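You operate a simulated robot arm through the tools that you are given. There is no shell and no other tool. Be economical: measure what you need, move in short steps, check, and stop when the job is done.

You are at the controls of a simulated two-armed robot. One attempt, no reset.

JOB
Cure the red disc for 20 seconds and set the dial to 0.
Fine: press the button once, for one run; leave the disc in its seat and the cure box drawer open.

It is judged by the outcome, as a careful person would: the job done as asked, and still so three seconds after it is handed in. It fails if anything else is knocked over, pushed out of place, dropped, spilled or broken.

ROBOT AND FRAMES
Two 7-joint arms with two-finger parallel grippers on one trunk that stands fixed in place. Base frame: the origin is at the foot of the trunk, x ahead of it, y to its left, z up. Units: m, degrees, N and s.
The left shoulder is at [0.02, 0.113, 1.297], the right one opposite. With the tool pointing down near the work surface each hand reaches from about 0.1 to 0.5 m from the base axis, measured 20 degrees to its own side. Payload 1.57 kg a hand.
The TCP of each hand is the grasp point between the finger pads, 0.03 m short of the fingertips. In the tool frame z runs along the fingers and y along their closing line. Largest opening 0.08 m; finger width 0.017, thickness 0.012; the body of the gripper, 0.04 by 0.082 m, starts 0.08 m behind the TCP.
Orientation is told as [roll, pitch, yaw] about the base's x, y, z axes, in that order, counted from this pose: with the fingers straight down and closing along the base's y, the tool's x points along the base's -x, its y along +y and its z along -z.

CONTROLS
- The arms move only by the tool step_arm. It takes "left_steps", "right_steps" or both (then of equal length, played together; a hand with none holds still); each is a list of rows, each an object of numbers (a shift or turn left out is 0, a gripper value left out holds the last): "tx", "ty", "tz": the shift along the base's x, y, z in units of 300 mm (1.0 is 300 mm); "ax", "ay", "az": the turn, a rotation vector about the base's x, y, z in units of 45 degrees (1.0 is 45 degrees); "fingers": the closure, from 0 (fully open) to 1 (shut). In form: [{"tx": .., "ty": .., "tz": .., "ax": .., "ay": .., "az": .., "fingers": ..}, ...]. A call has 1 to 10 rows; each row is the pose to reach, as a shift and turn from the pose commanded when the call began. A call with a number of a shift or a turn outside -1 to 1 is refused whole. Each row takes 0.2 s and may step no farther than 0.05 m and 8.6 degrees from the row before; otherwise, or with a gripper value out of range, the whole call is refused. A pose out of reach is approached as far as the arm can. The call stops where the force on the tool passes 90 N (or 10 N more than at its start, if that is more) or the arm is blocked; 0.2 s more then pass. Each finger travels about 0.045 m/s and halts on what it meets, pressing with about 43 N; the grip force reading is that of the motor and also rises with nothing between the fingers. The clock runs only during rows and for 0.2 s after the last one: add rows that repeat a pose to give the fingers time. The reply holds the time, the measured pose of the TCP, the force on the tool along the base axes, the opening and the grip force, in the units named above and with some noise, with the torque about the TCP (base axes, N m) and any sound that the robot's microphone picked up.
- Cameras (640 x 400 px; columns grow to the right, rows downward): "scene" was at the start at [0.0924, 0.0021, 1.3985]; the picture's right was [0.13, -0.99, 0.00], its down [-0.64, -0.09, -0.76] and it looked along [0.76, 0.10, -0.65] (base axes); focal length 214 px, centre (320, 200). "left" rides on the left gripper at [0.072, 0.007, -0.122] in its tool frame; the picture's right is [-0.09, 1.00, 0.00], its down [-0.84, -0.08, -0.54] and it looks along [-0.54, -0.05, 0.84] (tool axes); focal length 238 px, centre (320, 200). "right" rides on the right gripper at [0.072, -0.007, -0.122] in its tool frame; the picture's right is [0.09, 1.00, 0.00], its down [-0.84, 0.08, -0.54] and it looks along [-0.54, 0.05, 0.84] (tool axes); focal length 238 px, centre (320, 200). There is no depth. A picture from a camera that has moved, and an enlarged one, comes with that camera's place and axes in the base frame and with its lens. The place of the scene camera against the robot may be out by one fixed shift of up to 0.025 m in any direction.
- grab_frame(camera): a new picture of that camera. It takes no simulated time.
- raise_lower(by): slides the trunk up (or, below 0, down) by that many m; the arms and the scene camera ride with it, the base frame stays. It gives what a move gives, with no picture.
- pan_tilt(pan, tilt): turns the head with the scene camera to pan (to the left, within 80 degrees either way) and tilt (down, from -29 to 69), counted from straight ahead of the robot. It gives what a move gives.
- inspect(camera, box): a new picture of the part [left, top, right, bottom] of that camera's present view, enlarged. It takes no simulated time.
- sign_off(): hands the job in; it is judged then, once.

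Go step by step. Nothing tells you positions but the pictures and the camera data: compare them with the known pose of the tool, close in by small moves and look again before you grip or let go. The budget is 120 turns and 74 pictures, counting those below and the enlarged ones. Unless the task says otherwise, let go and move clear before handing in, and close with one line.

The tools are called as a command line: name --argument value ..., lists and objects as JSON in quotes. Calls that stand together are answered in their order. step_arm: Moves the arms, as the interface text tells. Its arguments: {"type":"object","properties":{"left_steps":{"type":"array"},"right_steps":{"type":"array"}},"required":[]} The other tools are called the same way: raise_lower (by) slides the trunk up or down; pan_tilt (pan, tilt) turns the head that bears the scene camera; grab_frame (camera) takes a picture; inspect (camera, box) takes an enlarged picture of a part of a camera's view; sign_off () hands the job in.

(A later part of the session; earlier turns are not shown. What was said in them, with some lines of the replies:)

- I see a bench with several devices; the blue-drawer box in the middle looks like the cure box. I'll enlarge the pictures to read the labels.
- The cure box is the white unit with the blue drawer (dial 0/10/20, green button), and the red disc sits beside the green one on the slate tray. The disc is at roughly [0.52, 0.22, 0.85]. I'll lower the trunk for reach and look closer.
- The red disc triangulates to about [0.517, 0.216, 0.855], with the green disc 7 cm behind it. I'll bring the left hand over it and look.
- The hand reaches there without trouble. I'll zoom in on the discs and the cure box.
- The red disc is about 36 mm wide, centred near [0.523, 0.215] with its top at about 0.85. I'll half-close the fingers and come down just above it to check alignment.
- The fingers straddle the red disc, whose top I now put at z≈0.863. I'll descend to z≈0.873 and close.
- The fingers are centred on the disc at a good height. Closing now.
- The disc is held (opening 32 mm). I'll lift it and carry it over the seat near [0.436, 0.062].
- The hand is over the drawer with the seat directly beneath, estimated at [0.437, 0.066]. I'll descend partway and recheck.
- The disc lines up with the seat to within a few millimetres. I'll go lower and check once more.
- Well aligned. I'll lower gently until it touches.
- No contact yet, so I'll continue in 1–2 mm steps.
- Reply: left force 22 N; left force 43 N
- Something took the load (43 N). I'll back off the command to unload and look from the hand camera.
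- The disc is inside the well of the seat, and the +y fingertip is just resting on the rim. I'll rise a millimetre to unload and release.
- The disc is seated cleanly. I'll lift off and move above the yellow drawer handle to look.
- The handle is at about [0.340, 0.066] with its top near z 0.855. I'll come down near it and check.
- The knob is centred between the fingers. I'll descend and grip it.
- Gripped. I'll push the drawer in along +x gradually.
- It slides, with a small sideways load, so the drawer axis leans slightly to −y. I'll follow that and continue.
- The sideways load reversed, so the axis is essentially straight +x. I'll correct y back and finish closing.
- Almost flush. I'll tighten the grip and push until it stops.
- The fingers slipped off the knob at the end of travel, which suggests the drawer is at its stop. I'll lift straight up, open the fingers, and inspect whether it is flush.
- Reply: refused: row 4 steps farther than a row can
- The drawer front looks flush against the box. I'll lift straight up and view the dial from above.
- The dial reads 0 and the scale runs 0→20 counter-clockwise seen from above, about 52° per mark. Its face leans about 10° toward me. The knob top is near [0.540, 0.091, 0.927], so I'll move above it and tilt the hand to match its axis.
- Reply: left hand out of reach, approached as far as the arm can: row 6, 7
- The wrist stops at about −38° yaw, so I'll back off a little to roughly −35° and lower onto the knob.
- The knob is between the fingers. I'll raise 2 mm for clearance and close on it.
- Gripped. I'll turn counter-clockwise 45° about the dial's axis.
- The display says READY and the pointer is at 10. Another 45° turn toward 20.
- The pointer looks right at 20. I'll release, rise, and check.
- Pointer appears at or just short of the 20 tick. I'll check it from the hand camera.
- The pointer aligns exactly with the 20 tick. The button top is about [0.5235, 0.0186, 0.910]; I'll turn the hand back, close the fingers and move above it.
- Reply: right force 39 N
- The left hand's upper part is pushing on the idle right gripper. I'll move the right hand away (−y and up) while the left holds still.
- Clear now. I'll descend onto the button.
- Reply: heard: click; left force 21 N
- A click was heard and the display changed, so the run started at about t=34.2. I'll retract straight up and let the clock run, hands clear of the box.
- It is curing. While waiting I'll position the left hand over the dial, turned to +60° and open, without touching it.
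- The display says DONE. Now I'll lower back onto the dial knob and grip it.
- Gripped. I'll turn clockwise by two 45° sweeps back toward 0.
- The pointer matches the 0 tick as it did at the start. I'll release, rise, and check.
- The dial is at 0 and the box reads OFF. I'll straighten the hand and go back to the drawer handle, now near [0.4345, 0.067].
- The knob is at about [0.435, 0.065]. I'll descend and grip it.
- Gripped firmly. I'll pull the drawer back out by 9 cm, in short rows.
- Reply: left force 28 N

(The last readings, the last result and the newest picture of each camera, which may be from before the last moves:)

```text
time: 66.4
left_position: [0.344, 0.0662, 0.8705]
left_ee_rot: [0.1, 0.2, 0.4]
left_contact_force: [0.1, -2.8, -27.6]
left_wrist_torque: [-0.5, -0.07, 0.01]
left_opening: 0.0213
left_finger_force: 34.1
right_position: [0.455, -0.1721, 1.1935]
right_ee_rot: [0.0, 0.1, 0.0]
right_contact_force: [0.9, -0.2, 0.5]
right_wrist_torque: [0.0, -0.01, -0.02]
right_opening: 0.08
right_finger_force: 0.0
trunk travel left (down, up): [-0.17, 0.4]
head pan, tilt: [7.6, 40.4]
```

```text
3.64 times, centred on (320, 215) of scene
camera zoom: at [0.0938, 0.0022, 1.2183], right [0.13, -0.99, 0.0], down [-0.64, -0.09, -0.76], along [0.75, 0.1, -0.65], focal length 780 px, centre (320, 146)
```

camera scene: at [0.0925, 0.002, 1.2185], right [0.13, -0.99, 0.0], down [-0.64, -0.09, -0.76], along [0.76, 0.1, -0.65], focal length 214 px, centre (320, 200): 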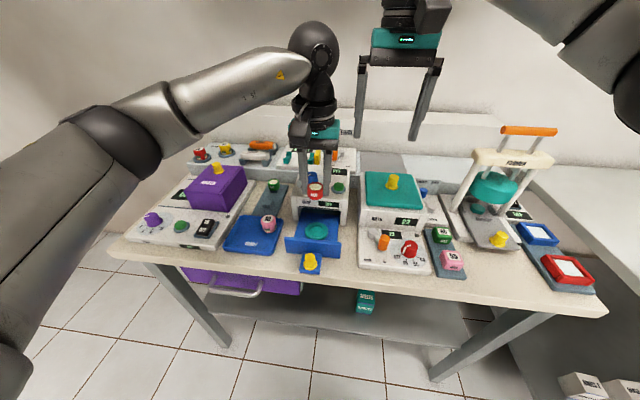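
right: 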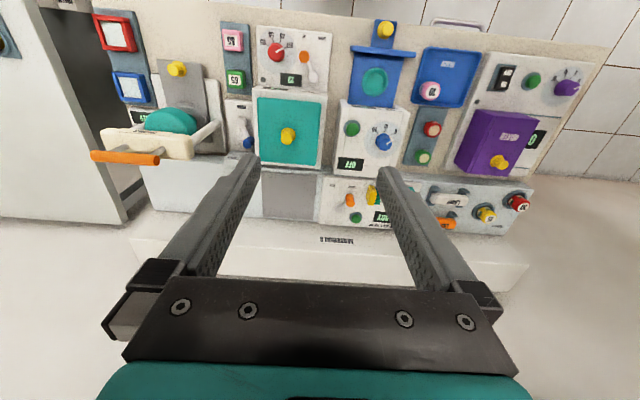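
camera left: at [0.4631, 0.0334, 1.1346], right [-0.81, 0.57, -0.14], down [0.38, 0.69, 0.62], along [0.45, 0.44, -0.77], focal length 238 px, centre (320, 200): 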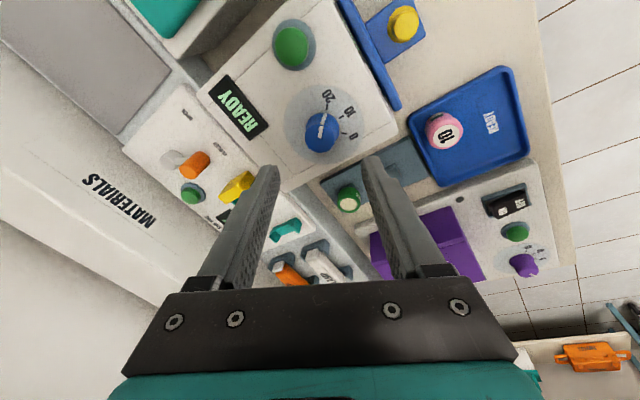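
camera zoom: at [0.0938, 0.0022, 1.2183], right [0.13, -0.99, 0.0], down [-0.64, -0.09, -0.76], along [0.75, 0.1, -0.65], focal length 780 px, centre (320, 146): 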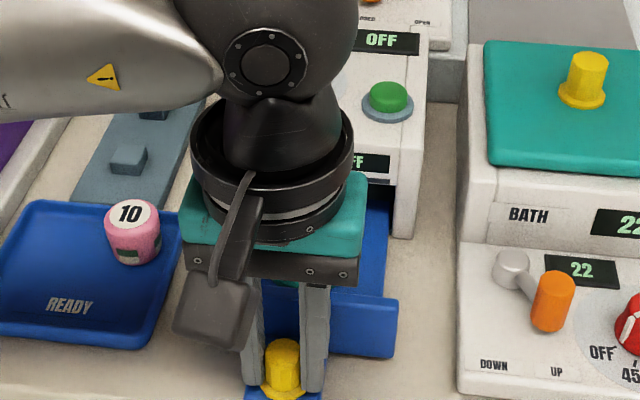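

The drawer is back at its original open position. I'll ease the vertical load, release, and lift away.

step_arm --left_steps '[{"tz": -0.006}, {"tz": -0.006, "fingers": 0.6}, {"tz": -0.006, "fingers": 0.3}, {"tz": -0.006, "fingers": 0.2}, {"tz": -0.006, "fingers": 0.2}, {"tz": 0.07}, {"tz": 0.2}, {"tz": 0.35}]'

step_arm --left_steps '[{"ty": 0.12, "tz": 0.1}, {"ty": 0.24, "tz": 0.2}, {"ty": 0.36, "tz": 0.2}, {"ty": 0.48, "tz": 0.2}]'

inspect --camera "scene" --box '[270, 150, 370, 270]'

grab_frame --camera "scene"

```text
time: 68.2
left_position: [0.3427, 0.0651, 0.9768]
left_ee_rot: [0.1, 0.1, 0.4]
left_contact_force: [-0.1, -0.2, 0.6]
left_wrist_torque: [0.01, -0.02, 0.01]
left_opening: 0.0639
left_finger_force: 0.0
right_position: [0.4533, -0.171, 1.1951]
right_ee_rot: [0.0, -0.1, 0.0]
right_contact_force: [-0.8, -0.5, -0.3]
right_wrist_torque: [-0.01, 0.02, -0.02]
right_opening: 0.0798
right_finger_force: 0.0
trunk travel left (down, up): [-0.17, 0.4]
head pan, tilt: [7.6, 40.4]
```

```text
time: 69.2
left_position: [0.3433, 0.211, 1.0363]
left_ee_rot: [0.0, 0.0, 0.4]
left_contact_force: [-0.5, -0.1, -1.2]
left_wrist_torque: [0.01, -0.01, 0.0]
left_opening: 0.0643
left_finger_force: 0.0
right_position: [0.4535, -0.1709, 1.195]
right_ee_rot: [0.0, -0.1, 0.0]
right_contact_force: [0.0, 0.0, -0.3]
right_wrist_torque: [0.01, -0.03, -0.02]
right_opening: 0.08
right_finger_force: 0.0
trunk travel left (down, up): [-0.17, 0.4]
head pan, tilt: [7.6, 40.4]
```

```text
3.33 times, centred on (320, 210) of scene
camera zoom: at [0.0922, 0.0024, 1.2185], right [0.13, -0.99, 0.0], down [-0.64, -0.09, -0.76], along [0.76, 0.1, -0.65], focal length 715 px, centre (320, 167)
```

zoom: 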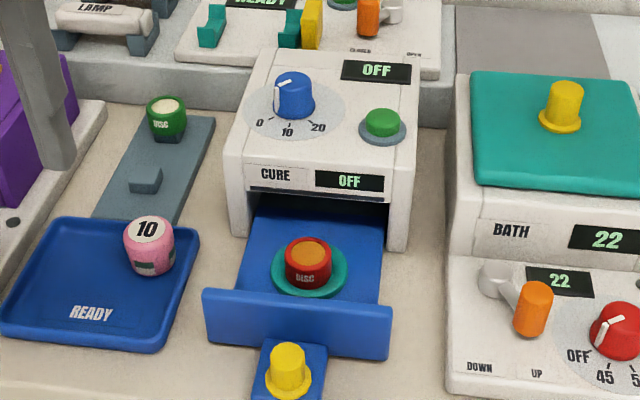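

```text
9 pictures are left
camera scene: at [0.0922, 0.0024, 1.2185], right [0.13, -0.99, 0.0], down [-0.64, -0.09, -0.76], along [0.76, 0.1, -0.65], focal length 214 px, centre (320, 200)
```

scene: 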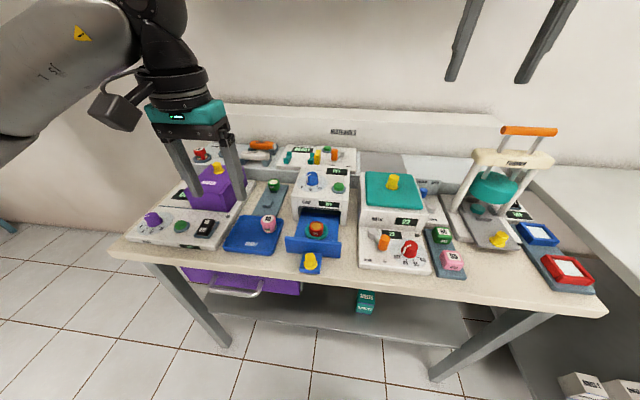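

The disc's face has turned amber, so it is cured. It sits in its seat with the drawer open, the dial is at 0, everything else is in place and both hands are clear, so I'm handing in.

sign_off

```text
The job is handed in.
```

The red disc was cured for 20 seconds in one run with a single button press. It is still in its seat with the drawer open, and the dial is set to 0.
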